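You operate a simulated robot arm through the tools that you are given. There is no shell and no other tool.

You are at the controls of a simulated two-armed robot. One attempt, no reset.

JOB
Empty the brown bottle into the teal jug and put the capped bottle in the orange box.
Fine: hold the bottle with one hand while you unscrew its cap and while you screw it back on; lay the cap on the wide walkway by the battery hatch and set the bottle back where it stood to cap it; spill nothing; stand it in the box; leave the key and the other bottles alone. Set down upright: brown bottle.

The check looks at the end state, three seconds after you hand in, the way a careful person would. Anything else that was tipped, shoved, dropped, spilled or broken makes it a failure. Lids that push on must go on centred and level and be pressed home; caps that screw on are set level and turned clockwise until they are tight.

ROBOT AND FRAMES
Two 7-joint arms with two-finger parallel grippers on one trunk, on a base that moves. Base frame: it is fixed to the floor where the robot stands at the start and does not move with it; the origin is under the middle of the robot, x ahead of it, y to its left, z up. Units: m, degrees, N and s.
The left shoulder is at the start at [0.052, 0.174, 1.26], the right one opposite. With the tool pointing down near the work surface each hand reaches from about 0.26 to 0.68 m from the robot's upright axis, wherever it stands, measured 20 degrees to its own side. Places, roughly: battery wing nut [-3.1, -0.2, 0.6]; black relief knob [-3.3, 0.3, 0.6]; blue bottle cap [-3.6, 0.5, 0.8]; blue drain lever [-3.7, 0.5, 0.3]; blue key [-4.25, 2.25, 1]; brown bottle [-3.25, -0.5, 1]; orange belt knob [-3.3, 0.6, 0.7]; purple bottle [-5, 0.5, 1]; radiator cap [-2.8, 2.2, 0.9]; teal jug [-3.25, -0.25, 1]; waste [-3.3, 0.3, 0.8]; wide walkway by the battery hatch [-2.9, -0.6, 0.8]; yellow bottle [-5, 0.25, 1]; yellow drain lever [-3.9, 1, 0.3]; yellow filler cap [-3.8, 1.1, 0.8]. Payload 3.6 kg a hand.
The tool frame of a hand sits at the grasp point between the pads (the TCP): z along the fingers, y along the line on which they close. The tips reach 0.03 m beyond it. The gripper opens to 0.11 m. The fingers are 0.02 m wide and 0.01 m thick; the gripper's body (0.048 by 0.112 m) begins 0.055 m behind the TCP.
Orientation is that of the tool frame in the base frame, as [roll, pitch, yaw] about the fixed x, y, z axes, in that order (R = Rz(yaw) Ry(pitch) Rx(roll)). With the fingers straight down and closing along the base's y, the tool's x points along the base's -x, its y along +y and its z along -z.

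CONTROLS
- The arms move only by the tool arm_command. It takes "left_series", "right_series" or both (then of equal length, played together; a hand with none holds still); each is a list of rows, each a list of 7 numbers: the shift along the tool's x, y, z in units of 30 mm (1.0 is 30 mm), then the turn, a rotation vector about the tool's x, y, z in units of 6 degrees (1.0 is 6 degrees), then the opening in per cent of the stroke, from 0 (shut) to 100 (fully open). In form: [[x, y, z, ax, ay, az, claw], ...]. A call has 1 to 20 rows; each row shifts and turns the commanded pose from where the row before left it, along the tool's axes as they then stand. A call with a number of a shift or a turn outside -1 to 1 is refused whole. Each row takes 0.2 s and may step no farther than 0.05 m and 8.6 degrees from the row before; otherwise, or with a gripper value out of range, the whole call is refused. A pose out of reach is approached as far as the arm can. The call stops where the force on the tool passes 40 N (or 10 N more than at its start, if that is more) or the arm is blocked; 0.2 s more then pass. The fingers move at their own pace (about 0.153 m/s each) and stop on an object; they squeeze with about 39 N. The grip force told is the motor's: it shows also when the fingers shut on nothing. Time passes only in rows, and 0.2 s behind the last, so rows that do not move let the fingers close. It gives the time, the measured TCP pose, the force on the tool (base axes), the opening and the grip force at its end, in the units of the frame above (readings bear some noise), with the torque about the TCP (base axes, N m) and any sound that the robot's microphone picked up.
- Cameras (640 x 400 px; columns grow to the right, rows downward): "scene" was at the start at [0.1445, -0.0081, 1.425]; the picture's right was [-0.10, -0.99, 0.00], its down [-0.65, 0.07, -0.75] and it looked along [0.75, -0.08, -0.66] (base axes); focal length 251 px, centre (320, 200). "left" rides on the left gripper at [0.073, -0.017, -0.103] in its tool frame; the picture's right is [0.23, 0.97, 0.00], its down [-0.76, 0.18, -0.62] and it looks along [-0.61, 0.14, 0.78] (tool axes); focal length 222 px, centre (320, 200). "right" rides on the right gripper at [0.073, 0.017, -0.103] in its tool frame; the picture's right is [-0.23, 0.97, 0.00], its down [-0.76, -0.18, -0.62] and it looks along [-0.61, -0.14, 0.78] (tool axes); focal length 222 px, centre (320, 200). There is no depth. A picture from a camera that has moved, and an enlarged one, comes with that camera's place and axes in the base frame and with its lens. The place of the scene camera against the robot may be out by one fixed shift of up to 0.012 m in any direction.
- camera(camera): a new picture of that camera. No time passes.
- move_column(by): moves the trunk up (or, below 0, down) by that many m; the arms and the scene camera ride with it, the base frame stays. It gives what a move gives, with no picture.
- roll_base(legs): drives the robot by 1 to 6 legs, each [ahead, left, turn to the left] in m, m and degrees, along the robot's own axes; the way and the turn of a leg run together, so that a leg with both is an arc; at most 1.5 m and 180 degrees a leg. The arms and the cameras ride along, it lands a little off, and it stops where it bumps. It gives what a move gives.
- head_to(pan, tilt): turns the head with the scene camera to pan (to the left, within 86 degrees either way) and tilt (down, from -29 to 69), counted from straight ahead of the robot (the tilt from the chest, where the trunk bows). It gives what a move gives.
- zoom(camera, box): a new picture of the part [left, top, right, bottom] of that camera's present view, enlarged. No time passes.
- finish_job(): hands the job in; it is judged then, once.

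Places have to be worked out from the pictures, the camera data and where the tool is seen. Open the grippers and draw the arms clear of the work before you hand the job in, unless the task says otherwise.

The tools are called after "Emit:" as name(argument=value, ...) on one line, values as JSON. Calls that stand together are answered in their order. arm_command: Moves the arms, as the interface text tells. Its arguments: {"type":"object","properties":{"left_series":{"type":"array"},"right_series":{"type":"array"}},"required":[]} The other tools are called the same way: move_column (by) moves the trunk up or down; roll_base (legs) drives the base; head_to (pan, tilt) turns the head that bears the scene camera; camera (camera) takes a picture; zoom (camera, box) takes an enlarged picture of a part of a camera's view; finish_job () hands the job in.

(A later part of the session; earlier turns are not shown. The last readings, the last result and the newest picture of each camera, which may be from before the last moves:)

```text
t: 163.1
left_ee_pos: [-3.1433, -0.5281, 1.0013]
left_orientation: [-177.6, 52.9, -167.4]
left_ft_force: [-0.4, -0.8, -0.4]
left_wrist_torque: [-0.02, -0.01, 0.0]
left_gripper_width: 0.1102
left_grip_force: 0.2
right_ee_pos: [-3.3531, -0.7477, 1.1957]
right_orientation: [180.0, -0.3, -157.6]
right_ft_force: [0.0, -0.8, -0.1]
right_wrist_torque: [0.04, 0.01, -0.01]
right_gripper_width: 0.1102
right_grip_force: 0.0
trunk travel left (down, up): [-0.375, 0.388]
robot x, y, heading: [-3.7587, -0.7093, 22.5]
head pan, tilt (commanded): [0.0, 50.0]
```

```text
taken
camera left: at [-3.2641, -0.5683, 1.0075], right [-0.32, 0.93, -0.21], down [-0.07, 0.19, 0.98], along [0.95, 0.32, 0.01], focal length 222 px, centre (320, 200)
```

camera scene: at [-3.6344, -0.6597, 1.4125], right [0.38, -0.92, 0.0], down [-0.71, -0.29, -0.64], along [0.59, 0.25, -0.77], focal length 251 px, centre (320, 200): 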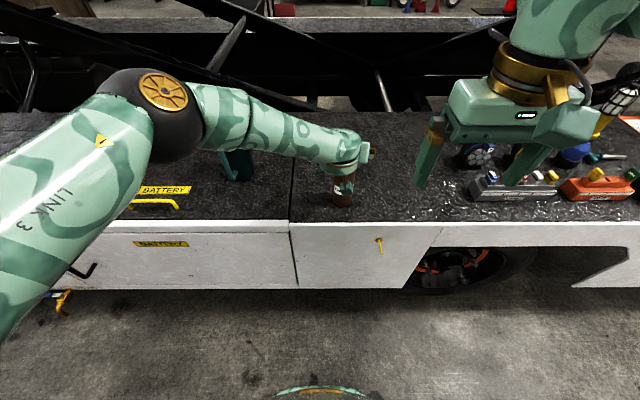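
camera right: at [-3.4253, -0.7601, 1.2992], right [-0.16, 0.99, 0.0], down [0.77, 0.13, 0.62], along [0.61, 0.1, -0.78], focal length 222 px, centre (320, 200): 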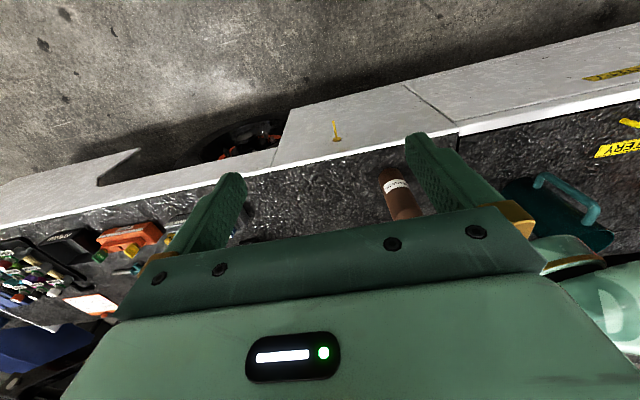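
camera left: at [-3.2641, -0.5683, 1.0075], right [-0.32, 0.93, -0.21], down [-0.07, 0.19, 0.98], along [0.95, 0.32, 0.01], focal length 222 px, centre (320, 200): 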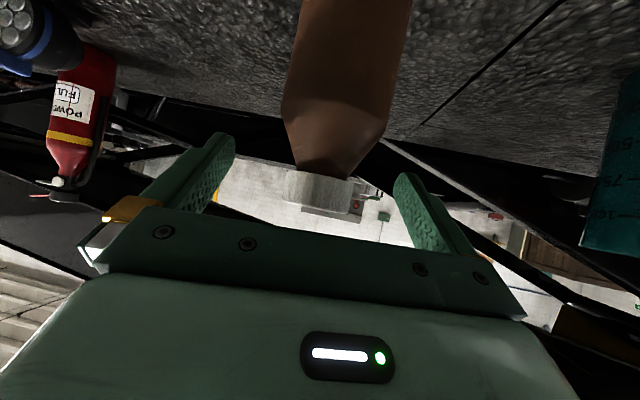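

The left wrist view (upside down) shows the cap centred between the open fingers. I lower the last 0.09 m.

Emit:
arm_command(left_series=[[0.798, 0.024, 0.603, 0, 0, 0, 100], [0.798, 0.024, 0.603, 0, 0, 0, 100], [0.798, 0.024, 0.603, 0, 0, 0, 100]])

Emit:
camera(camera="scene")

Emit:
camera(camera="left")

Emit:
camera(camera="right")

```text
t: 163.9
left_ee_pos: [-3.1447, -0.5278, 0.9133]
left_orientation: [-177.6, 52.9, -167.4]
left_ft_force: [-0.8, 1.0, 1.0]
left_wrist_torque: [0.02, -0.02, -0.02]
left_gripper_width: 0.1098
left_grip_force: 0.0
right_ee_pos: [-3.3529, -0.7483, 1.1951]
right_orientation: [180.0, -0.2, -157.6]
right_ft_force: [-0.4, -0.2, 0.1]
right_wrist_torque: [0.03, 0.02, 0.0]
right_gripper_width: 0.1101
right_grip_force: 0.1
trunk travel left (down, up): [-0.375, 0.388]
robot x, y, heading: [-3.7663, -0.7127, 22.6]
head pan, tilt (commanded): [0.0, 50.0]
```

```text
taken
camera scene: at [-3.6346, -0.6598, 1.4125], right [0.38, -0.92, 0.0], down [-0.71, -0.29, -0.64], along [0.59, 0.25, -0.77], focal length 251 px, centre (320, 200)
```

scene: 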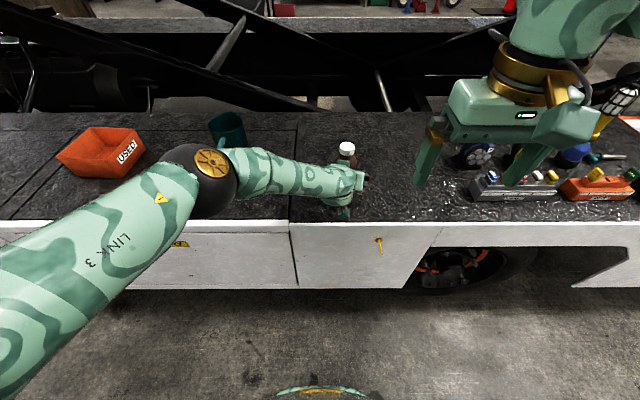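

```text
taken
camera left: at [-3.2636, -0.5683, 0.9181], right [-0.31, 0.93, -0.21], down [-0.07, 0.19, 0.98], along [0.95, 0.32, 0.01], focal length 222 px, centre (320, 200)
```

left: 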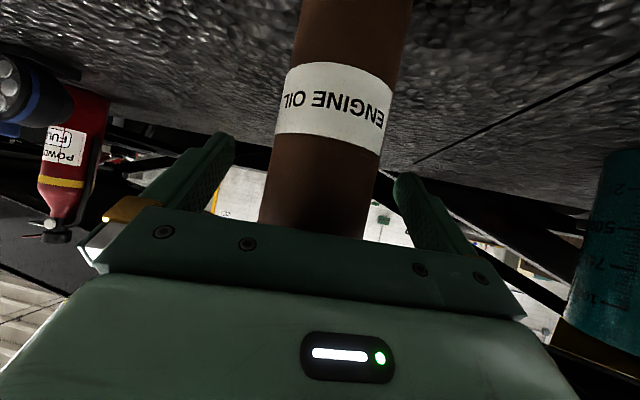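

```text
taken
camera right: at [-3.4252, -0.7595, 1.2992], right [-0.16, 0.99, 0.0], down [0.77, 0.13, 0.62], along [0.61, 0.1, -0.78], focal length 222 px, centre (320, 200)
```

right: 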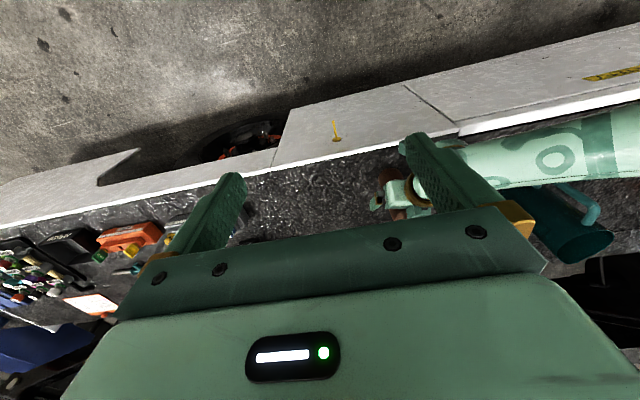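

The bottle body is centred between the fingers, but at 37° the pour would be poor. I go back up and test whether a flatter hand (≈20°) is reachable right here before gripping.

Emit:
arm_command(left_series=[[-0.798, -0.024, -0.603, 0, 0, 0, 100], [-0.798, -0.024, -0.603, 0, 0, 0, 100], [-0.798, -0.024, -0.603, 0, 0, 0, 100], [-0.798, -0.024, -0.603, 0, 0, 0, 100], [-0.798, -0.024, -0.603, 0, 0, 0, 100], [-0.798, -0.024, -0.603, 0, 0, 0, 100]])

Emit:
arm_command(left_series=[[0, 0, 0, 0, -0.9, 0, 100], [0, 0, 0, 0, -0.9, 0, 100], [0, 0, 0, 0, -0.9, 0, 100]])

```text
t: 165.3
left_ee_pos: [-3.1462, -0.5277, 1.092]
left_orientation: [-177.6, 52.9, -167.4]
left_ft_force: [-0.4, -0.3, 0.1]
left_wrist_torque: [0.0, -0.02, 0.01]
left_gripper_width: 0.1098
left_grip_force: 0.1
right_ee_pos: [-3.3529, -0.748, 1.196]
right_orientation: [179.9, -0.1, -157.5]
right_ft_force: [-0.1, -0.3, -0.3]
right_wrist_torque: [0.0, 0.04, -0.05]
right_gripper_width: 0.1099
right_grip_force: 0.1
trunk travel left (down, up): [-0.375, 0.388]
robot x, y, heading: [-3.7642, -0.7094, 22.5]
head pan, tilt (commanded): [0.0, 50.0]
```

```text
t: 166.1
left_ee_pos: [-3.1447, -0.5284, 1.0919]
left_orientation: [-176.2, 69.2, -165.8]
left_ft_force: [0.0, 0.6, -0.5]
left_wrist_torque: [-0.01, -0.01, 0.01]
left_gripper_width: 0.1099
left_grip_force: 0.0
right_ee_pos: [-3.3544, -0.7489, 1.1955]
right_orientation: [-179.9, -0.1, -157.6]
right_ft_force: [1.0, -0.1, -0.6]
right_wrist_torque: [0.02, 0.0, -0.01]
right_gripper_width: 0.1098
right_grip_force: 0.0
trunk travel left (down, up): [-0.375, 0.388]
robot x, y, heading: [-3.7627, -0.7054, 22.8]
head pan, tilt (commanded): [0.0, 50.0]
```

φ≈21° is reached here after all. I lower straight down halfway first and check for drift.

Emit:
arm_command(left_series=[[0.934, 0.024, 0.356, 0, 0, 0, 100], [0.934, 0.024, 0.356, 0, 0, 0, 100], [0.934, 0.024, 0.356, 0, 0, 0, 100]])

```text
t: 166.9
left_ee_pos: [-3.1234, -0.5414, 1.0161]
left_orientation: [-176.3, 68.7, -165.6]
left_ft_force: [0.0, -0.1, 0.8]
left_wrist_torque: [-0.01, 0.0, 0.0]
left_gripper_width: 0.1098
left_grip_force: 0.1
left hand out of reach, approached as far as the arm can: row 2, 3
right_ee_pos: [-3.3526, -0.7478, 1.195]
right_orientation: [180.0, -0.2, -157.5]
right_ft_force: [0.1, -0.6, 0.8]
right_wrist_torque: [0.0, 0.0, 0.01]
right_gripper_width: 0.1099
right_grip_force: 0.1
trunk travel left (down, up): [-0.375, 0.388]
robot x, y, heading: [-3.7616, -0.7082, 22.3]
head pan, tilt (commanded): [0.0, 50.0]
```

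The lowest hand height limits the flat angle, so lowering the trunk helps. I raise the left hand back over the bottle, look, and then lower the trunk about 0.18 m instead.

Emit:
arm_command(left_series=[[-0.9, 0, -0.4, 0, 0, 0, 100], [-0.7, 0.2, -0.5, 0, 0, 0, 100], [-0.57, 0.3, -0.57, 0, 0, 0, 100]])

Emit:
camera(camera="scene")

Emit:
camera(camera="left")

```text
t: 167.7
left_ee_pos: [-3.1455, -0.5278, 1.0931]
left_orientation: [-175.9, 69.0, -165.5]
left_ft_force: [0.5, -0.6, 0.4]
left_wrist_torque: [0.04, 0.02, -0.01]
left_gripper_width: 0.11
left_grip_force: 0.0
right_ee_pos: [-3.3533, -0.7484, 1.1958]
right_orientation: [-180.0, 0.0, -157.5]
right_ft_force: [0.2, -0.1, 0.6]
right_wrist_torque: [0.0, 0.03, 0.0]
right_gripper_width: 0.1101
right_grip_force: 0.1
trunk travel left (down, up): [-0.375, 0.388]
robot x, y, heading: [-3.7613, -0.7115, 22.4]
head pan, tilt (commanded): [0.0, 50.0]
```

```text
taken
camera scene: at [-3.6356, -0.6595, 1.4126], right [0.38, -0.92, 0.0], down [-0.71, -0.29, -0.64], along [0.59, 0.25, -0.77], focal length 251 px, centre (320, 200)
```

scene: 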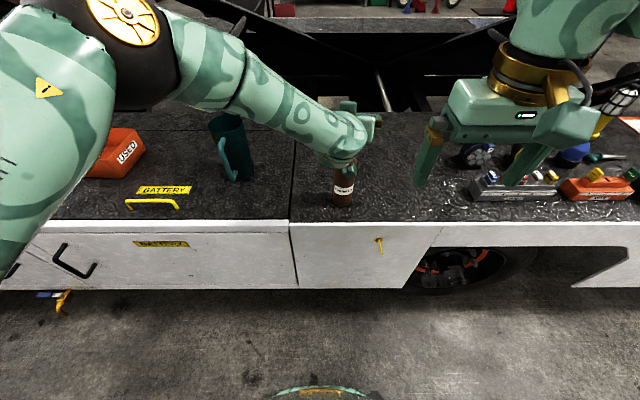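

```text
taken
camera left: at [-3.2619, -0.5689, 1.0639], right [-0.26, 0.94, -0.24], down [-0.34, 0.14, 0.93], along [0.9, 0.32, 0.28], focal length 222 px, centre (320, 200)
```

left: 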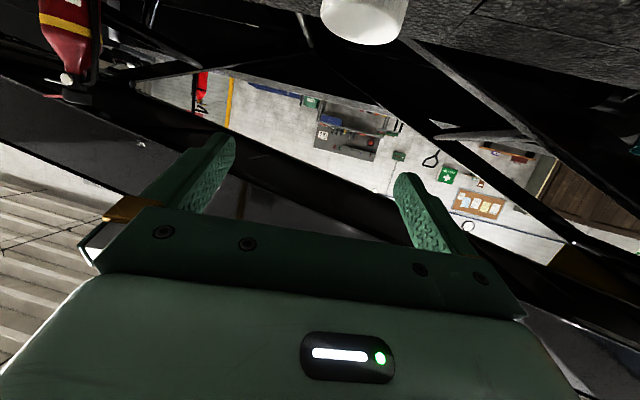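

The cap lies where expected relative to the hand (within 2 mm sideways), and the elbow is well clear. I lower the trunk 0.09 m and check.

Emit:
move_column(by=-0.09)

Emit:
camera(camera="left")

Emit:
camera(camera="scene")

```text
t: 169.0
left_ee_pos: [-3.1438, -0.5282, 1.0026]
left_orientation: [-175.9, 69.1, -165.4]
left_ft_force: [-0.1, 0.2, -0.3]
left_wrist_torque: [0.01, 0.01, -0.02]
left_gripper_width: 0.1099
left_grip_force: 0.0
right_ee_pos: [-3.3538, -0.7485, 1.1058]
right_orientation: [-180.0, -0.1, -157.5]
right_ft_force: [0.0, 0.1, 1.3]
right_wrist_torque: [0.01, 0.0, -0.01]
right_gripper_width: 0.1104
right_grip_force: 0.1
trunk travel left (down, up): [-0.285, 0.478]
robot x, y, heading: [-3.7623, -0.7089, 22.6]
head pan, tilt (commanded): [0.0, 50.0]
```

```text
taken
camera left: at [-3.261, -0.5696, 0.9741], right [-0.26, 0.94, -0.24], down [-0.34, 0.14, 0.93], along [0.9, 0.32, 0.29], focal length 222 px, centre (320, 200)
```

left: 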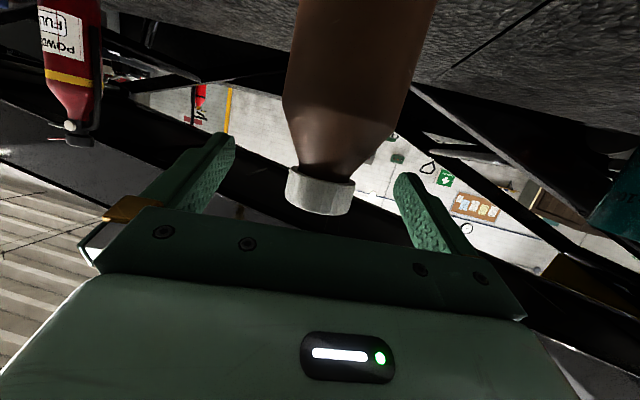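

```text
taken
camera scene: at [-3.6045, -0.6471, 1.3213], right [0.38, -0.92, 0.0], down [-0.71, -0.29, -0.64], along [0.59, 0.25, -0.77], focal length 251 px, centre (320, 200)
```

scene: 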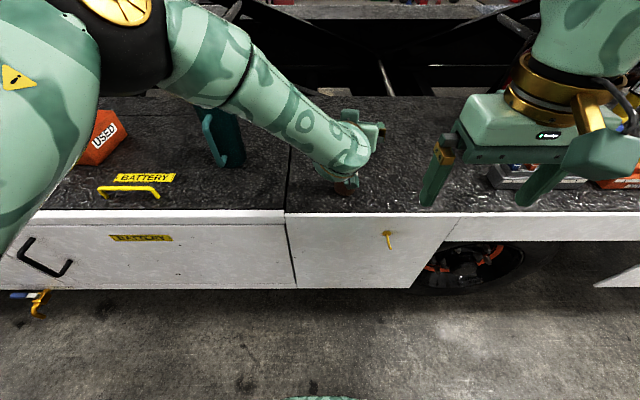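

The column move is straight and the bottle stays centred between the fingers. I lower the trunk another 0.09 m.

Emit:
move_column(by=-0.09)

Emit:
camera(camera="left")

Emit:
camera(camera="scene")

Emit:
camera(camera="right")

```text
t: 170.2
left_ee_pos: [-3.1442, -0.5286, 0.9142]
left_orientation: [-175.9, 69.2, -165.4]
left_ft_force: [-0.3, -0.2, -0.6]
left_wrist_torque: [0.0, 0.03, 0.05]
left_gripper_width: 0.1099
left_grip_force: 0.1
right_ee_pos: [-3.3537, -0.748, 1.0152]
right_orientation: [-180.0, 0.0, -157.5]
right_ft_force: [0.3, 0.0, 0.3]
right_wrist_torque: [0.0, 0.03, 0.0]
right_gripper_width: 0.1096
right_grip_force: 0.2
trunk travel left (down, up): [-0.195, 0.568]
robot x, y, heading: [-3.7643, -0.7091, 22.6]
head pan, tilt (commanded): [0.0, 50.0]
```

```text
taken
camera left: at [-3.2609, -0.5697, 0.8842], right [-0.26, 0.94, -0.24], down [-0.34, 0.14, 0.93], along [0.9, 0.32, 0.29], focal length 222 px, centre (320, 200)
```

left: 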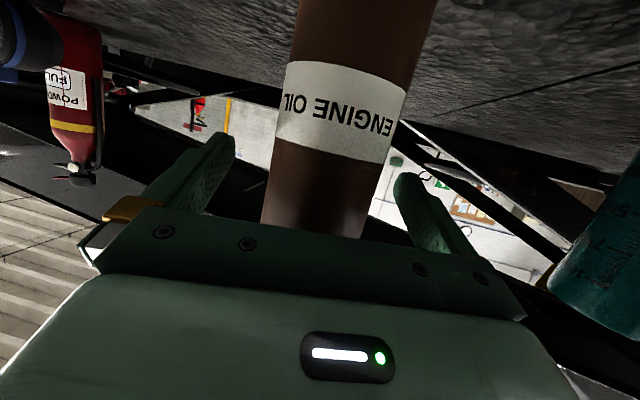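

```text
taken
camera scene: at [-3.5634, -0.6301, 1.2282], right [0.38, -0.92, 0.0], down [-0.71, -0.29, -0.64], along [0.59, 0.25, -0.77], focal length 251 px, centre (320, 200)
```

scene: 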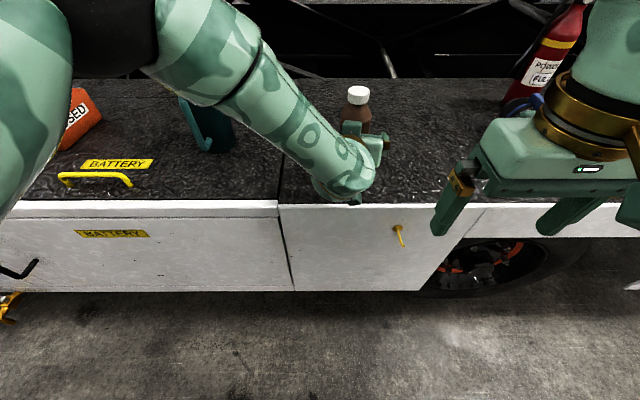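

```text
taken
camera right: at [-3.4263, -0.7598, 1.1197], right [-0.16, 0.99, 0.0], down [0.77, 0.13, 0.62], along [0.61, 0.1, -0.78], focal length 222 px, centre (320, 200)
```

right: 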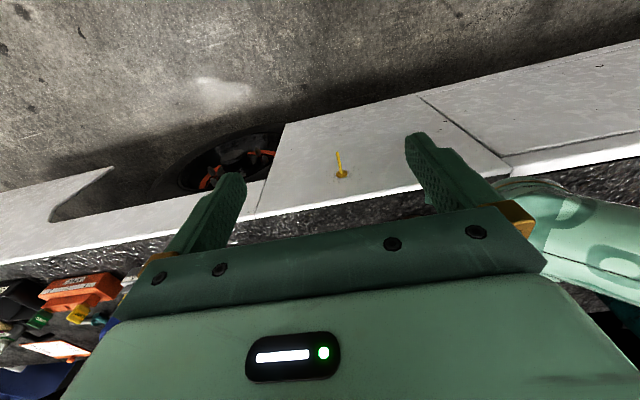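

The TCP is at (-3.144,-0.529,0.914) with the body centred between the fingers. I close the left hand on the bottle.

Emit:
arm_command(left_series=[[0, 0, 0, 0, 0, 0, 0], [0, 0, 0, 0, 0, 0, 0], [0, 0, 0, 0, 0, 0, 0], [0, 0, 0, 0, 0, 0, 0]])

Emit:
camera(camera="left")

Emit:
zoom(camera="scene", box=[290, 60, 430, 220])

```text
t: 171.2
left_ee_pos: [-3.1453, -0.5289, 0.912]
left_orientation: [-176.0, 69.1, -165.5]
left_ft_force: [1.0, 2.3, 1.9]
left_wrist_torque: [0.32, -0.07, -0.04]
left_gripper_width: 0.058
left_grip_force: 39.1
right_ee_pos: [-3.3529, -0.7468, 1.0159]
right_orientation: [-180.0, 0.0, -157.5]
right_ft_force: [-0.3, -0.6, -0.4]
right_wrist_torque: [-0.02, -0.01, -0.02]
right_gripper_width: 0.1099
right_grip_force: 0.1
trunk travel left (down, up): [-0.195, 0.568]
robot x, y, heading: [-3.7622, -0.7065, 22.6]
head pan, tilt (commanded): [0.0, 50.0]
```

```text
taken
camera left: at [-3.2604, -0.5693, 0.8835], right [-0.26, 0.94, -0.24], down [-0.34, 0.14, 0.93], along [0.9, 0.32, 0.28], focal length 222 px, centre (320, 200)
```

left: 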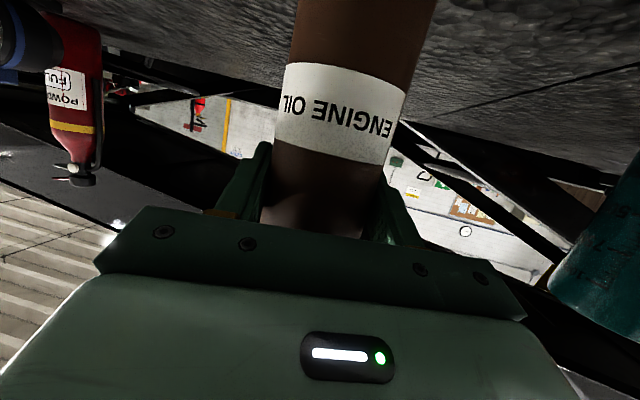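

```text
2.50 times, centred on (360, 140) of scene
camera zoom: at [-3.5628, -0.6298, 1.2279], right [0.38, -0.92, 0.0], down [-0.71, -0.29, -0.64], along [0.59, 0.25, -0.77], focal length 627 px, centre (220, 350)
```

zoom: 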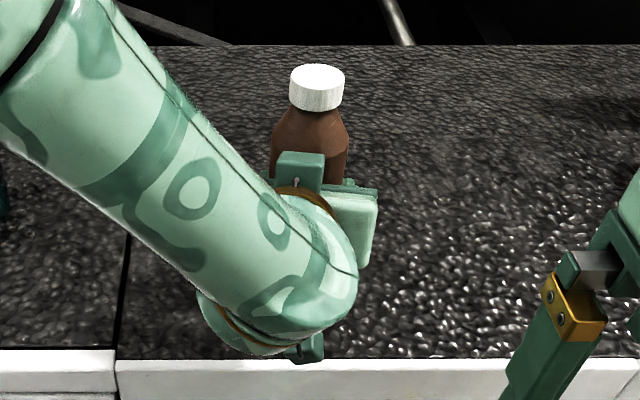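

The left hand holds the bottle (width 0.058 m, 39 N) and it still stands on the walkway; cap top ≈1.016. Now I bring the right hand up and over the cap, fingers down.

Emit:
arm_command(right_series=[[0, 0, -0.9, 0, 0, 0, 80], [0, 0, -0.9, 0, 0, 0, 80], [0, 0, -0.6, 0, 0, 0, 80], [-0.921, 0.407, 0, 0, 0, 0, 80], [-0.921, 0.407, 0, 0, 0, 0, 80], [-0.921, 0.407, 0, 0, 0, 0, 80], [-0.921, 0.407, 0, 0, 0, 0, 80], [-0.921, 0.407, 0, 0, 0, 0, 80], [-0.921, 0.407, 0, 0, 0, 0, 80], [-0.921, 0.407, 0, 0, 0, 0, 80], [-0.921, 0.407, 0, 0, 0, 0, 80], [-0.921, 0.407, 0, 0, 0, 0, 80], [-0.921, 0.407, 0, 0, 0, 0, 80]])

Emit:
camera(camera="scene")

Emit:
camera(camera="right")

```text
t: 174.0
left_ee_pos: [-3.1436, -0.5288, 0.9122]
left_orientation: [-176.0, 69.1, -165.4]
left_ft_force: [-1.4, -0.6, 3.5]
left_wrist_torque: [0.21, 0.12, 0.04]
left_gripper_width: 0.0579
left_grip_force: 39.3
right_ee_pos: [-3.18, -0.5545, 1.0767]
right_orientation: [-180.0, -0.1, -157.5]
right_ft_force: [-0.3, 0.3, 0.0]
right_wrist_torque: [-0.01, -0.01, 0.01]
right_gripper_width: 0.0879
right_grip_force: 0.0
right hand out of reach, approached as far as the arm can: row 12, 13
trunk travel left (down, up): [-0.195, 0.568]
robot x, y, heading: [-3.7633, -0.7105, 22.7]
head pan, tilt (commanded): [0.0, 50.0]
```

```text
taken
camera scene: at [-3.5631, -0.63, 1.228], right [0.38, -0.92, 0.0], down [-0.71, -0.29, -0.64], along [0.59, 0.25, -0.77], focal length 251 px, centre (320, 200)
```

scene: 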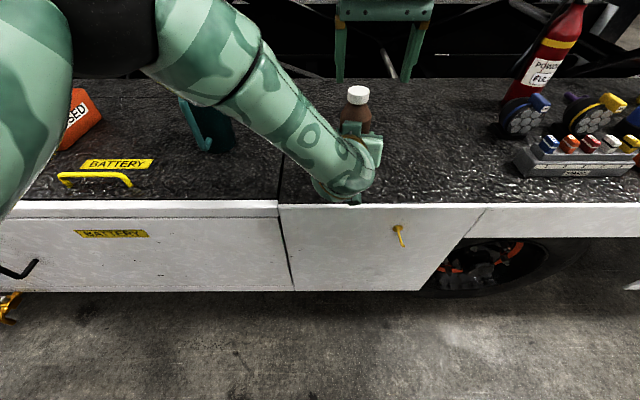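

```text
taken
camera right: at [-3.2519, -0.5664, 1.1805], right [-0.16, 0.99, 0.0], down [0.77, 0.13, 0.62], along [0.61, 0.1, -0.78], focal length 222 px, centre (320, 200)
```

right: 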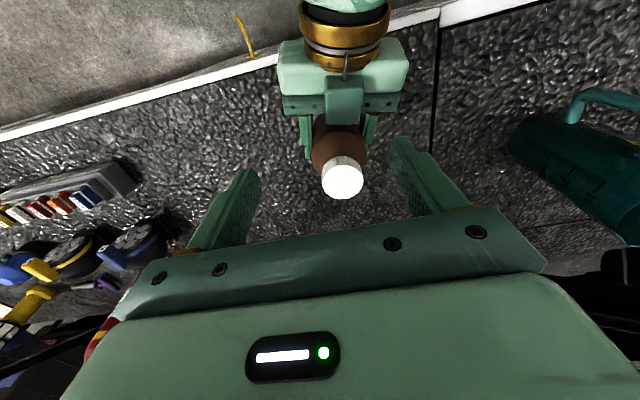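

The right hand stops 4 cm short of the cap at this trunk height. So for the unscrewing I will hold with the steeper left grip (37°) at the former trunk height, with the base 4 cm nearer; I open the left hand and raise the column straight up.

Emit:
arm_command(left_series=[[0, 0, 0, 0, 0, 0, 100], [0, 0, 0, 0, 0, 0, 100], [0, 0, 0, 0, 0, 0, 100], [0, 0, 0, 0, 0, 0, 100], [0, 0, 0, 0, 0, 0, 100], [0, 0, 0, 0, 0, 0, 100]], right_series=[[1, -0.4, 0, 0, 0, 0, 80], [1, -0.4, 0, 0, 0, 0, 80], [1, -0.4, 0, 0, 0, 0, 80], [1, -0.4, 0, 0, 0, 0, 80], [1, -0.4, 0, 0, 0, 0, 80], [1, -0.4, 0, 0, 0, 0, 80]])

Emit:
camera(camera="left")

Emit:
camera(camera="scene")

```text
t: 175.4
left_ee_pos: [-3.1438, -0.5292, 0.9113]
left_orientation: [-176.0, 69.2, -165.6]
left_ft_force: [-0.5, -0.6, 1.0]
left_wrist_torque: [0.0, 0.03, -0.01]
left_gripper_width: 0.11
left_grip_force: 0.0
right_ee_pos: [-3.3189, -0.6899, 1.0772]
right_orientation: [-179.9, -0.2, -157.5]
right_ft_force: [-0.2, -0.5, 0.2]
right_wrist_torque: [0.01, 0.01, -0.01]
right_gripper_width: 0.0879
right_grip_force: 0.0
trunk travel left (down, up): [-0.195, 0.568]
robot x, y, heading: [-3.762, -0.7086, 22.6]
head pan, tilt (commanded): [0.0, 50.0]
```

```text
taken
camera left: at [-3.2606, -0.57, 0.8836], right [-0.26, 0.94, -0.24], down [-0.34, 0.14, 0.93], along [0.9, 0.32, 0.28], focal length 222 px, centre (320, 200)
```

left: 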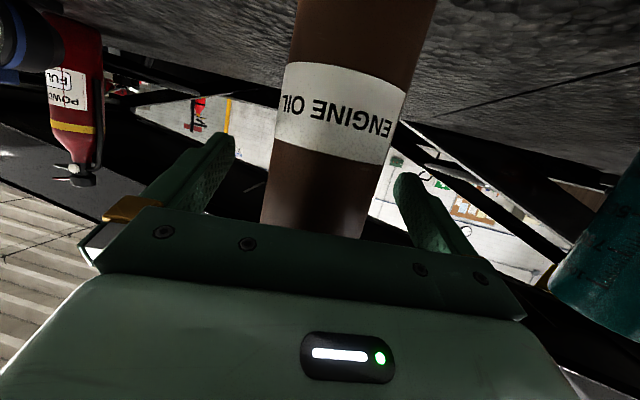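

```text
taken
camera scene: at [-3.563, -0.6304, 1.228], right [0.38, -0.92, 0.0], down [-0.71, -0.29, -0.64], along [0.59, 0.25, -0.77], focal length 251 px, centre (320, 200)
```

scene: 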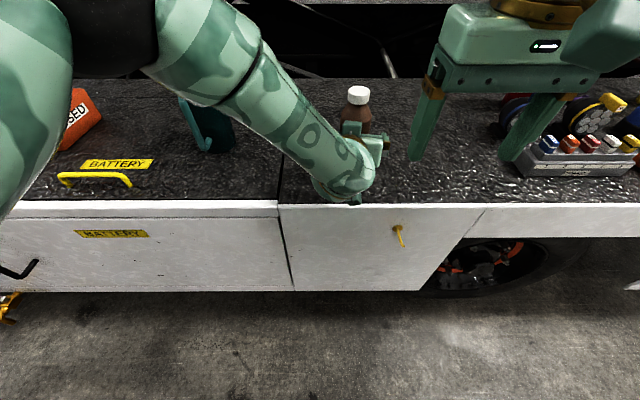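

The bottle stands unmoved and the left fingers are open. I raise the column 0.18 m.

Emit:
move_column(by=0.18)

Emit:
arm_command(left_series=[[0, 0, 0, 0, 0.9, 0, 100], [0, 0, 0, 0, 0.9, 0, 100], [0, 0, 0, 0, 0.9, 0, 100]])

Emit:
roll_base(legs=[[0.04, 0, 0]])

Emit:
camera(camera="scene")

```text
t: 177.4
left_ee_pos: [-3.1433, -0.5292, 1.0921]
left_orientation: [-176.0, 69.0, -165.6]
left_ft_force: [-0.2, 0.2, -0.8]
left_wrist_torque: [-0.02, 0.05, 0.02]
left_gripper_width: 0.11
left_grip_force: 0.2
right_ee_pos: [-3.3172, -0.6894, 1.2564]
right_orientation: [-180.0, -0.2, -157.5]
right_ft_force: [0.3, 0.2, 0.1]
right_wrist_torque: [0.0, 0.01, 0.01]
right_gripper_width: 0.0882
right_grip_force: 0.1
trunk travel left (down, up): [-0.375, 0.388]
robot x, y, heading: [-3.7629, -0.7116, 22.4]
head pan, tilt (commanded): [0.0, 50.0]
```

```text
t: 178.2
left_ee_pos: [-3.143, -0.5281, 1.0931]
left_orientation: [-177.7, 52.8, -167.4]
left_ft_force: [0.1, -1.2, 0.1]
left_wrist_torque: [0.0, -0.03, 0.0]
left_gripper_width: 0.1099
left_grip_force: 0.1
right_ee_pos: [-3.3179, -0.6901, 1.2565]
right_orientation: [180.0, -0.1, -157.4]
right_ft_force: [0.0, 0.0, 0.5]
right_wrist_torque: [0.0, 0.02, -0.02]
right_gripper_width: 0.0878
right_grip_force: 0.0
trunk travel left (down, up): [-0.375, 0.388]
robot x, y, heading: [-3.7634, -0.7102, 22.6]
head pan, tilt (commanded): [0.0, 50.0]
```

```text
t: 179.1
left_ee_pos: [-3.1072, -0.5146, 1.092]
left_orientation: [-177.6, 52.9, -167.4]
left_ft_force: [0.3, 0.6, -0.6]
left_wrist_torque: [-0.03, -0.01, 0.01]
left_gripper_width: 0.1099
left_grip_force: 0.1
right_ee_pos: [-3.2821, -0.6754, 1.2567]
right_orientation: [179.9, -0.1, -157.5]
right_ft_force: [-0.3, 0.0, -0.5]
right_wrist_torque: [0.0, -0.01, -0.02]
right_gripper_width: 0.0879
right_grip_force: 0.0
trunk travel left (down, up): [-0.375, 0.388]
robot x, y, heading: [-3.7269, -0.6932, 22.4]
head pan, tilt (commanded): [0.0, 50.0]
```

```text
taken
camera scene: at [-3.5985, -0.6445, 1.4127], right [0.38, -0.92, 0.0], down [-0.71, -0.29, -0.64], along [0.59, 0.25, -0.77], focal length 251 px, centre (320, 200)
```

scene: 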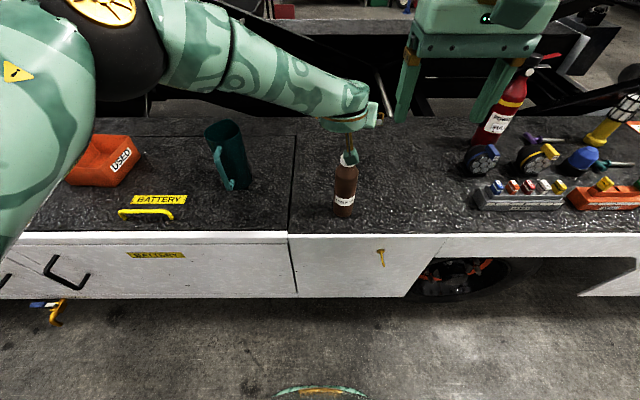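

The trunk is up and the base 4 cm nearer. I centre the left hand over the bottle again and lower it with the 37° tilt.

Emit:
arm_command(left_series=[[0.39, -0.11, -0.51, 0, 0, 0, 100], [0.39, -0.11, -0.51, 0, 0, 0, 100], [0, 0, 0, 0, 0, 0, 100]])

Emit:
arm_command(left_series=[[0.798, 0.024, 0.603, 0, 0, 0, 100], [0.798, 0.024, 0.603, 0, 0, 0, 100], [0.798, 0.024, 0.603, 0, 0, 0, 100]])

Emit:
camera(camera="left")

```text
t: 179.9
left_ee_pos: [-3.1445, -0.5266, 1.0934]
left_orientation: [-177.6, 52.9, -167.4]
left_ft_force: [-0.6, 0.6, -0.4]
left_wrist_torque: [-0.01, 0.0, -0.02]
left_gripper_width: 0.1099
left_grip_force: 0.2
right_ee_pos: [-3.2814, -0.6762, 1.2564]
right_orientation: [179.9, 0.0, -157.4]
right_ft_force: [-0.3, -0.5, -0.1]
right_wrist_torque: [0.06, 0.0, -0.02]
right_gripper_width: 0.088
right_grip_force: 0.1
trunk travel left (down, up): [-0.375, 0.388]
robot x, y, heading: [-3.7255, -0.6924, 22.5]
head pan, tilt (commanded): [0.0, 50.0]
```

```text
t: 180.7
left_ee_pos: [-3.1428, -0.5268, 1.0028]
left_orientation: [-177.7, 53.0, -167.3]
left_ft_force: [-1.0, 0.6, 0.6]
left_wrist_torque: [0.02, -0.01, -0.01]
left_gripper_width: 0.1099
left_grip_force: 0.0
right_ee_pos: [-3.28, -0.6741, 1.2572]
right_orientation: [-180.0, -0.2, -157.6]
right_ft_force: [0.4, 1.2, -0.3]
right_wrist_torque: [0.0, 0.06, 0.04]
right_gripper_width: 0.0879
right_grip_force: 0.1
trunk travel left (down, up): [-0.375, 0.388]
robot x, y, heading: [-3.7219, -0.6955, 22.5]
head pan, tilt (commanded): [0.0, 50.0]
```

```text
taken
camera left: at [-3.2635, -0.5676, 1.0087], right [-0.31, 0.93, -0.21], down [-0.07, 0.19, 0.98], along [0.95, 0.32, 0.01], focal length 222 px, centre (320, 200)
```

left: 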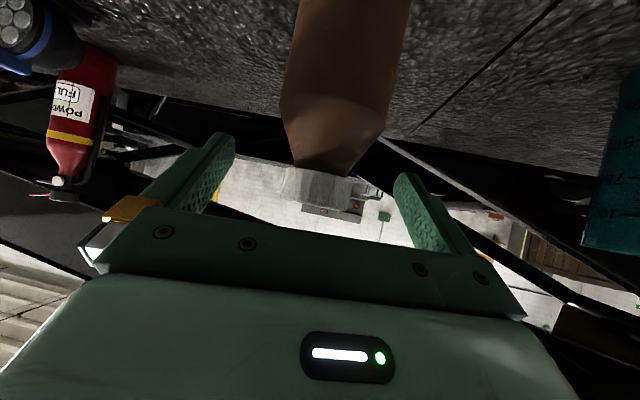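

Still centred. I lower the last 9 cm, and check from the scene camera.

Emit:
arm_command(left_series=[[0.798, 0.024, 0.603, 0, 0, 0, 100], [0.798, 0.024, 0.603, 0, 0, 0, 100], [0.798, 0.024, 0.603, 0, 0, 0, 100]])

Emit:
camera(camera="left")

Emit:
camera(camera="scene")

```text
t: 181.5
left_ee_pos: [-3.1441, -0.5271, 0.9108]
left_orientation: [-177.6, 53.0, -167.3]
left_ft_force: [-0.4, -0.9, -0.8]
left_wrist_torque: [0.02, -0.05, -0.01]
left_gripper_width: 0.1104
left_grip_force: 0.0
right_ee_pos: [-3.2804, -0.6751, 1.2562]
right_orientation: [180.0, -0.3, -157.6]
right_ft_force: [0.2, -0.4, 0.2]
right_wrist_torque: [0.03, 0.03, 0.01]
right_gripper_width: 0.0882
right_grip_force: 0.1
trunk travel left (down, up): [-0.375, 0.388]
robot x, y, heading: [-3.7234, -0.6913, 22.5]
head pan, tilt (commanded): [0.0, 50.0]
```

```text
taken
camera left: at [-3.2644, -0.5682, 0.9183], right [-0.31, 0.93, -0.21], down [-0.07, 0.19, 0.98], along [0.95, 0.32, 0.01], focal length 222 px, centre (320, 200)
```

left: 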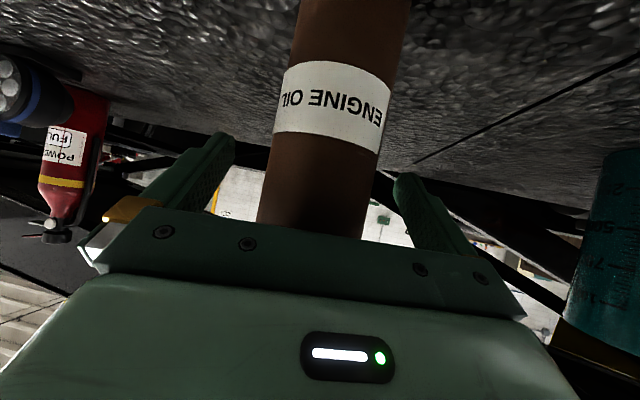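

```text
taken
camera scene: at [-3.5979, -0.6445, 1.4125], right [0.38, -0.92, 0.0], down [-0.71, -0.29, -0.64], along [0.59, 0.25, -0.77], focal length 251 px, centre (320, 200)
```

scene: 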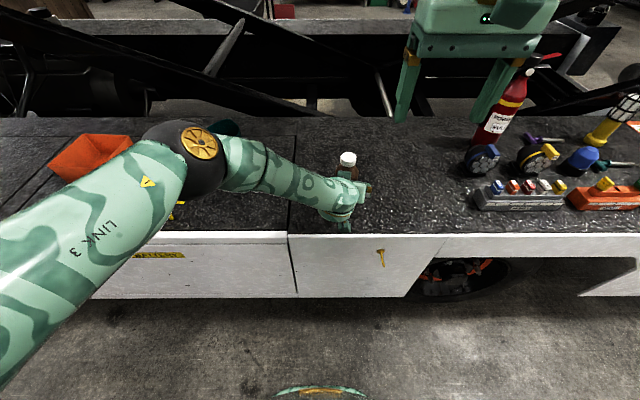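

The left hand is around the bottle with room for the right. I bring the right hand over the cap to z≈1.10 to check its reach.

Emit:
arm_command(right_series=[[-0.76, 0.35, 0, 0, 0, 0, 80], [-0.76, 0.35, 0.4, 0, 0, 0, 80], [-0.76, 0.35, 0.8, 0, 0, 0, 80], [-0.76, 0.35, 0.8, 0, 0, 0, 80], [-0.76, 0.35, 0.8, 0, 0, 0, 80], [-0.76, 0.35, 0.8, 0, 0, 0, 80], [-0.76, 0.35, 0.8, 0, 0, 0, 80], [-0.76, 0.35, 0.8, 0, 0, 0, 80]])

Emit:
camera(camera="right")

Emit:
camera(camera="scene")

```text
t: 183.3
left_ee_pos: [-3.1443, -0.5269, 0.9124]
left_orientation: [-177.4, 52.8, -167.3]
left_ft_force: [0.3, 0.3, -0.2]
left_wrist_torque: [-0.01, -0.05, 0.02]
left_gripper_width: 0.11
left_grip_force: 0.1
right_ee_pos: [-3.1433, -0.528, 1.0998]
right_orientation: [-179.9, -0.1, -157.5]
right_ft_force: [0.1, -0.2, 0.0]
right_wrist_torque: [-0.02, 0.0, 0.03]
right_gripper_width: 0.0879
right_grip_force: 0.1
trunk travel left (down, up): [-0.375, 0.388]
robot x, y, heading: [-3.7266, -0.691, 22.4]
head pan, tilt (commanded): [0.0, 50.0]
```

```text
taken
camera right: at [-3.2166, -0.5386, 1.2035], right [-0.16, 0.99, 0.0], down [0.77, 0.13, 0.62], along [0.61, 0.1, -0.78], focal length 222 px, centre (320, 200)
```

right: 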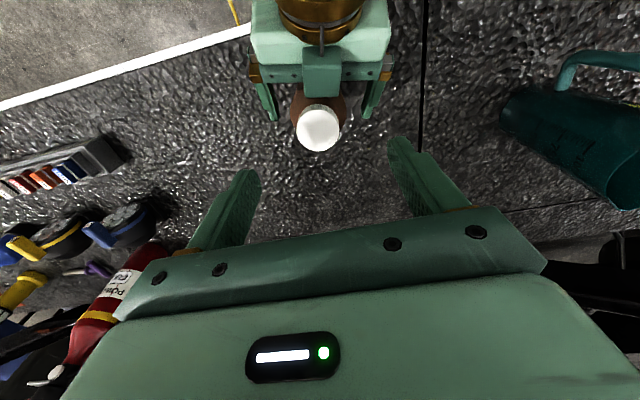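

```text
taken
camera scene: at [-3.598, -0.6434, 1.4124], right [0.38, -0.92, 0.0], down [-0.71, -0.29, -0.64], along [0.59, 0.24, -0.77], focal length 251 px, centre (320, 200)
```

scene: 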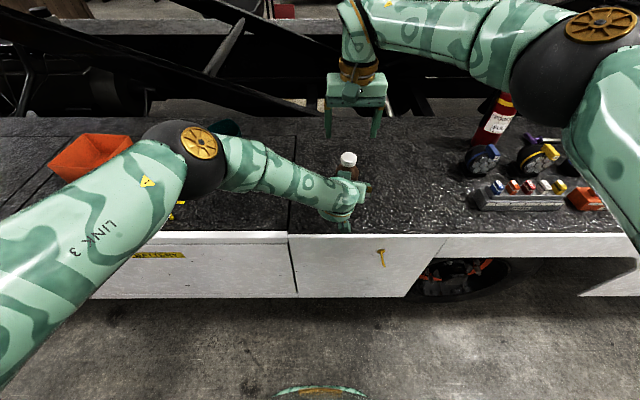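

The right TCP reached exactly over the cap (the cap shows at (-3.146,-0.528)). I grip the bottle with the left hand and pre-turn the right hand +90° to gain unscrewing travel.

Emit:
arm_command(left_series=[[0, 0, 0, 0, 0, 0, 0], [0, 0, 0, 0, 0, 0, 0], [0, 0, 0, 0, 0, 0, 0], [0, 0, 0, 0, 0, 0, 0], [0, 0, 0, 0, 0, 0, 0], [0, 0, 0, 0, 0, 0, 0], [0, 0, 0, 0, 0, 0, 0], [0, 0, 0, 0, 0, 0, 0], [0, 0, 0, 0, 0, 0, 0], [0, 0, 0, 0, 0, 0, 0], [0, 0, 0, 0, 0, 0, 0], [0, 0, 0, 0, 0, 0, 0], [0, 0, 0, 0, 0, 0, 0], [0, 0, 0, 0, 0, 0, 0], [0, 0, 0, 0, 0, 0, 0]], right_series=[[0, 0, 0, 0, 0, 1, 80], [0, 0, 0, 0, 0, 1, 80], [0, 0, 0, 0, 0, 1, 80], [0, 0, 0, 0, 0, 1, 80], [0, 0, 0, 0, 0, 1, 80], [0, 0, 0, 0, 0, 1, 80], [0, 0, 0, 0, 0, 1, 80], [0, 0, 0, 0, 0, 1, 80], [0, 0, 0, 0, 0, 1, 80], [0, 0, 0, 0, 0, 1, 80], [0, 0, 0, 0, 0, 1, 80], [0, 0, 0, 0, 0, 1, 80], [0, 0, 0, 0, 0, 1, 80], [0, 0, 0, 0, 0, 1, 80], [0, 0, 0, 0, 0, 1, 80]])

Emit:
camera(camera="scene")

Emit:
camera(camera="right")

```text
t: 186.5
left_ee_pos: [-3.1447, -0.5272, 0.9115]
left_orientation: [-177.7, 52.9, -167.4]
left_ft_force: [1.5, 0.7, 5.6]
left_wrist_torque: [0.32, -0.1, -0.03]
left_gripper_width: 0.0576
left_grip_force: 38.5
right_ee_pos: [-3.1461, -0.5284, 1.101]
right_orientation: [-179.9, -0.1, 112.4]
right_ft_force: [-0.8, 0.9, 0.4]
right_wrist_torque: [0.0, 0.01, -0.02]
right_gripper_width: 0.088
right_grip_force: 0.1
trunk travel left (down, up): [-0.375, 0.388]
robot x, y, heading: [-3.728, -0.6919, 22.4]
head pan, tilt (commanded): [0.0, 50.0]
```

```text
taken
camera scene: at [-3.5986, -0.6446, 1.4126], right [0.38, -0.92, 0.0], down [-0.71, -0.29, -0.64], along [0.59, 0.25, -0.77], focal length 251 px, centre (320, 200)
```

scene: 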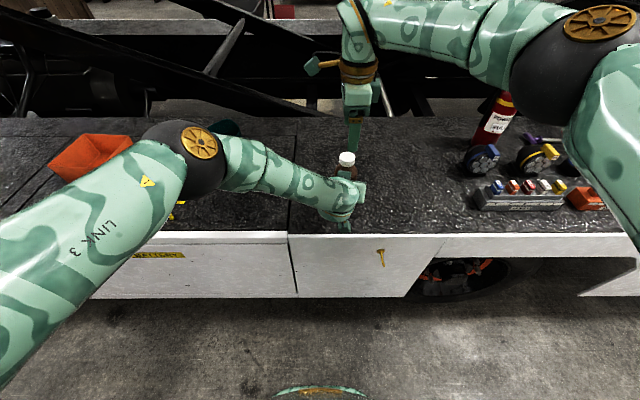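

```text
taken
camera right: at [-3.1558, -0.4536, 1.204], right [0.99, 0.16, 0.0], down [0.13, -0.77, 0.62], along [0.1, -0.62, -0.78], focal length 222 px, centre (320, 200)
```

right: 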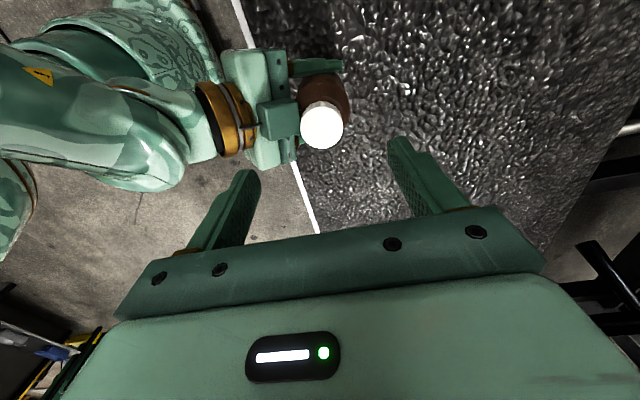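

Before lowering I want to see the block on top of the left gripper near the bottle, since the right hand's rear finger comes down close to it.

Emit:
zoom(camera="right", box=[180, 20, 400, 180])

Emit:
zoom(camera="scene", box=[290, 80, 410, 240])

```text
2.50 times, centred on (290, 100) of right
camera zoom: at [-3.1558, -0.4536, 1.204], right [0.99, 0.16, 0.0], down [0.13, -0.77, 0.62], along [0.1, -0.62, -0.78], focal length 555 px, centre (395, 450)
```

zoom: 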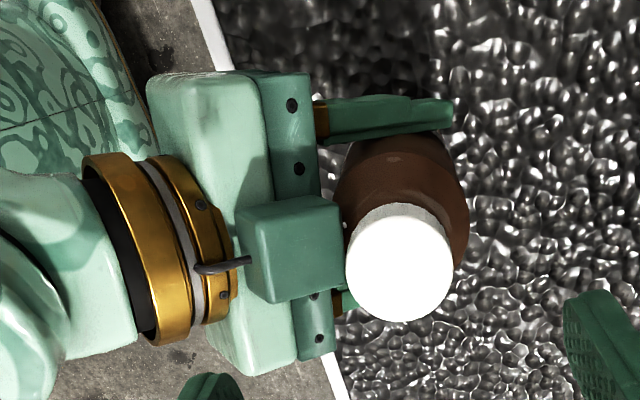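

```text
2.50 times, centred on (350, 160) of scene
camera zoom: at [-3.5986, -0.6446, 1.4126], right [0.38, -0.92, 0.0], down [-0.71, -0.29, -0.64], along [0.59, 0.25, -0.77], focal length 627 px, centre (245, 300)
```

zoom: 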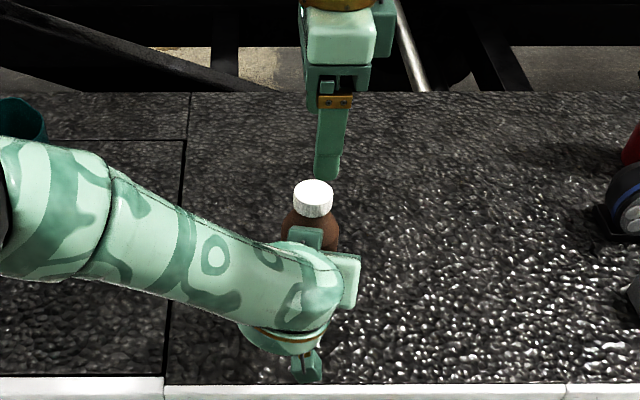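

The cube on the left gripper sits at about (-3.181,-0.531,0.995), right behind the cap and in the way of the right finger. I re-grip 3 cm lower and 1.2 cm further back so that its top comes below the right fingertips.

Emit:
arm_command(left_series=[[0, 0, 0, 0, 0, 0, 100], [0, 0, 0, 0, 0, 0, 100], [0, 0, 0, 0, 0, 0, 100], [0.3, 0.01, -0.15, 0, 0, 0, 100], [0.4, 0.01, 0.2, 0, 0, 0, 100], [0.4, 0.01, 0.25, 0, 0, 0, 100], [0, 0, 0, 0, 0, 0, 100]])

Emit:
camera(camera="left")

Emit:
zoom(camera="right", box=[180, 20, 400, 180])

```text
t: 188.1
left_ee_pos: [-3.1561, -0.5291, 0.8799]
left_orientation: [-177.7, 53.0, -167.4]
left_ft_force: [0.6, -0.1, 0.1]
left_wrist_torque: [-0.01, -0.03, 0.01]
left_gripper_width: 0.1101
left_grip_force: 0.1
right_ee_pos: [-3.1445, -0.5279, 1.1018]
right_orientation: [-179.9, 0.1, 112.6]
right_ft_force: [0.0, 0.9, -0.3]
right_wrist_torque: [0.02, 0.0, 0.01]
right_gripper_width: 0.0878
right_grip_force: 0.1
trunk travel left (down, up): [-0.375, 0.388]
robot x, y, heading: [-3.7272, -0.69, 22.4]
head pan, tilt (commanded): [0.0, 50.0]
```

```text
taken
camera left: at [-3.2766, -0.5708, 0.8872], right [-0.31, 0.93, -0.21], down [-0.07, 0.19, 0.98], along [0.95, 0.32, 0.01], focal length 222 px, centre (320, 200)
```

left: 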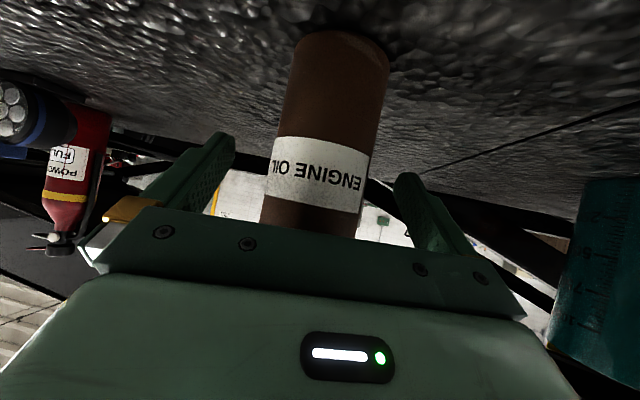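

```text
2.50 times, centred on (290, 100) of right
camera zoom: at [-3.1556, -0.4534, 1.2038], right [0.99, 0.16, 0.0], down [0.13, -0.77, 0.62], along [0.1, -0.62, -0.78], focal length 555 px, centre (395, 450)
```

zoom: 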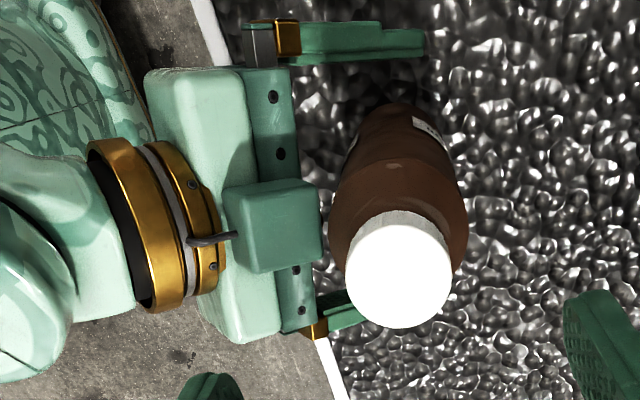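

Now the cube is clear of the bottle and lower. I close the left hand and then lower the right hand to TCP z≈1.024 around the cap.

Emit:
arm_command(left_series=[[0, 0, 0, 0, 0, 0, 0], [0, 0, 0, 0, 0, 0, 0], [0, 0, 0, 0, 0, 0, 0], [0, 0, 0, 0, 0, 0, 0], [0, 0, 0, 0, 0, 0, 0]])

Emit:
camera(camera="right")

Emit:
zoom(camera="scene", box=[290, 80, 410, 240])

```text
t: 189.3
left_ee_pos: [-3.1562, -0.5309, 0.8816]
left_orientation: [-177.6, 52.9, -167.3]
left_ft_force: [1.0, -1.6, 0.9]
left_wrist_torque: [-0.02, -0.03, -0.03]
left_gripper_width: 0.0577
left_grip_force: 39.3
right_ee_pos: [-3.1465, -0.5278, 1.1008]
right_orientation: [-179.9, 0.1, 112.6]
right_ft_force: [-0.9, 0.5, 0.1]
right_wrist_torque: [-0.01, 0.0, 0.02]
right_gripper_width: 0.0881
right_grip_force: 0.1
trunk travel left (down, up): [-0.375, 0.388]
robot x, y, heading: [-3.7256, -0.693, 22.5]
head pan, tilt (commanded): [0.0, 50.0]
```

```text
taken
camera right: at [-3.1555, -0.4538, 1.2038], right [0.99, 0.16, 0.0], down [0.13, -0.77, 0.62], along [0.1, -0.62, -0.78], focal length 222 px, centre (320, 200)
```

right: 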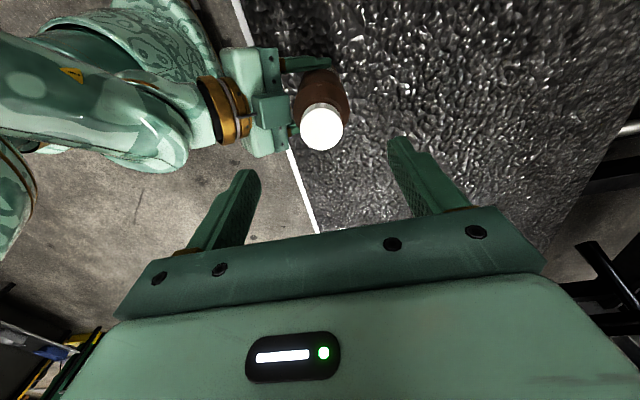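

```text
2.50 times, centred on (350, 160) of scene
camera zoom: at [-3.5982, -0.6447, 1.4125], right [0.38, -0.92, 0.0], down [-0.71, -0.29, -0.64], along [0.59, 0.25, -0.77], focal length 627 px, centre (245, 300)
```

zoom: 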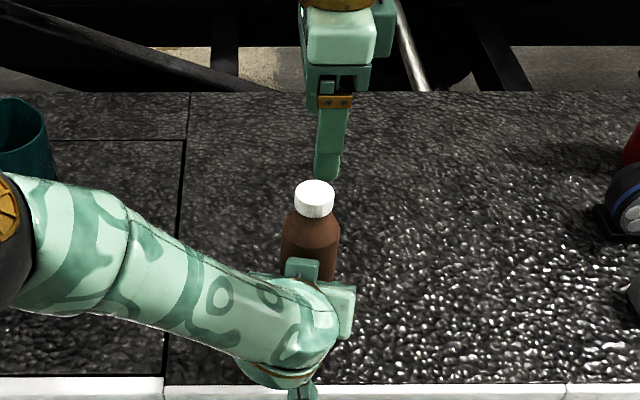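

Held firmly. I lower the right hand over the cap in small steps.

Emit:
arm_command(right_series=[[0, 0, 0.9, 0, 0, 0, 80], [0, 0, 0.9, 0, 0, 0, 80], [0, 0, 0.5, 0, 0, 0, 80], [0, 0, 0.25, 0, 0, 0, 80], [0, 0, 0, 0, 0, 0, 80]])

Emit:
camera(camera="right")

Emit:
zoom(camera="scene", box=[290, 80, 410, 240])

```text
t: 190.5
left_ee_pos: [-3.1549, -0.5301, 0.8803]
left_orientation: [-177.5, 52.9, -167.4]
left_ft_force: [-0.3, 0.3, 1.4]
left_wrist_torque: [0.14, 0.0, 0.02]
left_gripper_width: 0.0575
left_grip_force: 39.3
right_ee_pos: [-3.1455, -0.5271, 1.0232]
right_orientation: [-179.9, 0.0, 112.5]
right_ft_force: [0.2, 0.5, -0.2]
right_wrist_torque: [0.0, -0.04, 0.01]
right_gripper_width: 0.088
right_grip_force: 0.0
trunk travel left (down, up): [-0.375, 0.388]
robot x, y, heading: [-3.7259, -0.6908, 22.1]
head pan, tilt (commanded): [0.0, 50.0]
```

```text
taken
camera right: at [-3.1556, -0.4534, 1.1268], right [0.99, 0.16, 0.0], down [0.13, -0.77, 0.62], along [0.1, -0.62, -0.78], focal length 222 px, centre (320, 200)
```

right: 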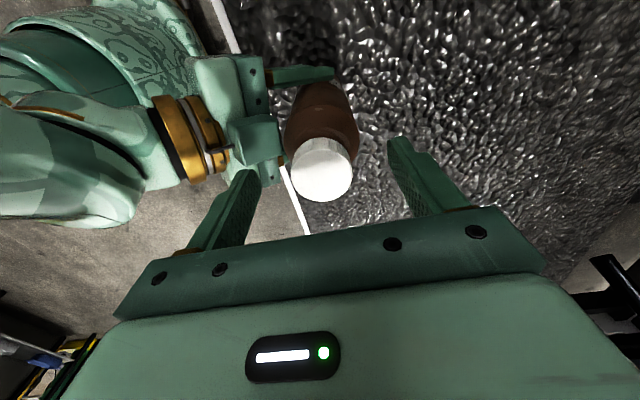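

```text
2.50 times, centred on (350, 160) of scene
camera zoom: at [-3.5984, -0.6445, 1.4126], right [0.38, -0.92, 0.0], down [-0.71, -0.29, -0.64], along [0.59, 0.25, -0.77], focal length 627 px, centre (245, 300)
```

zoom: 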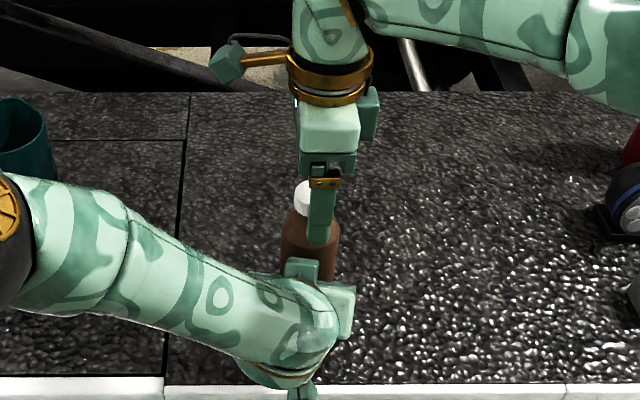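

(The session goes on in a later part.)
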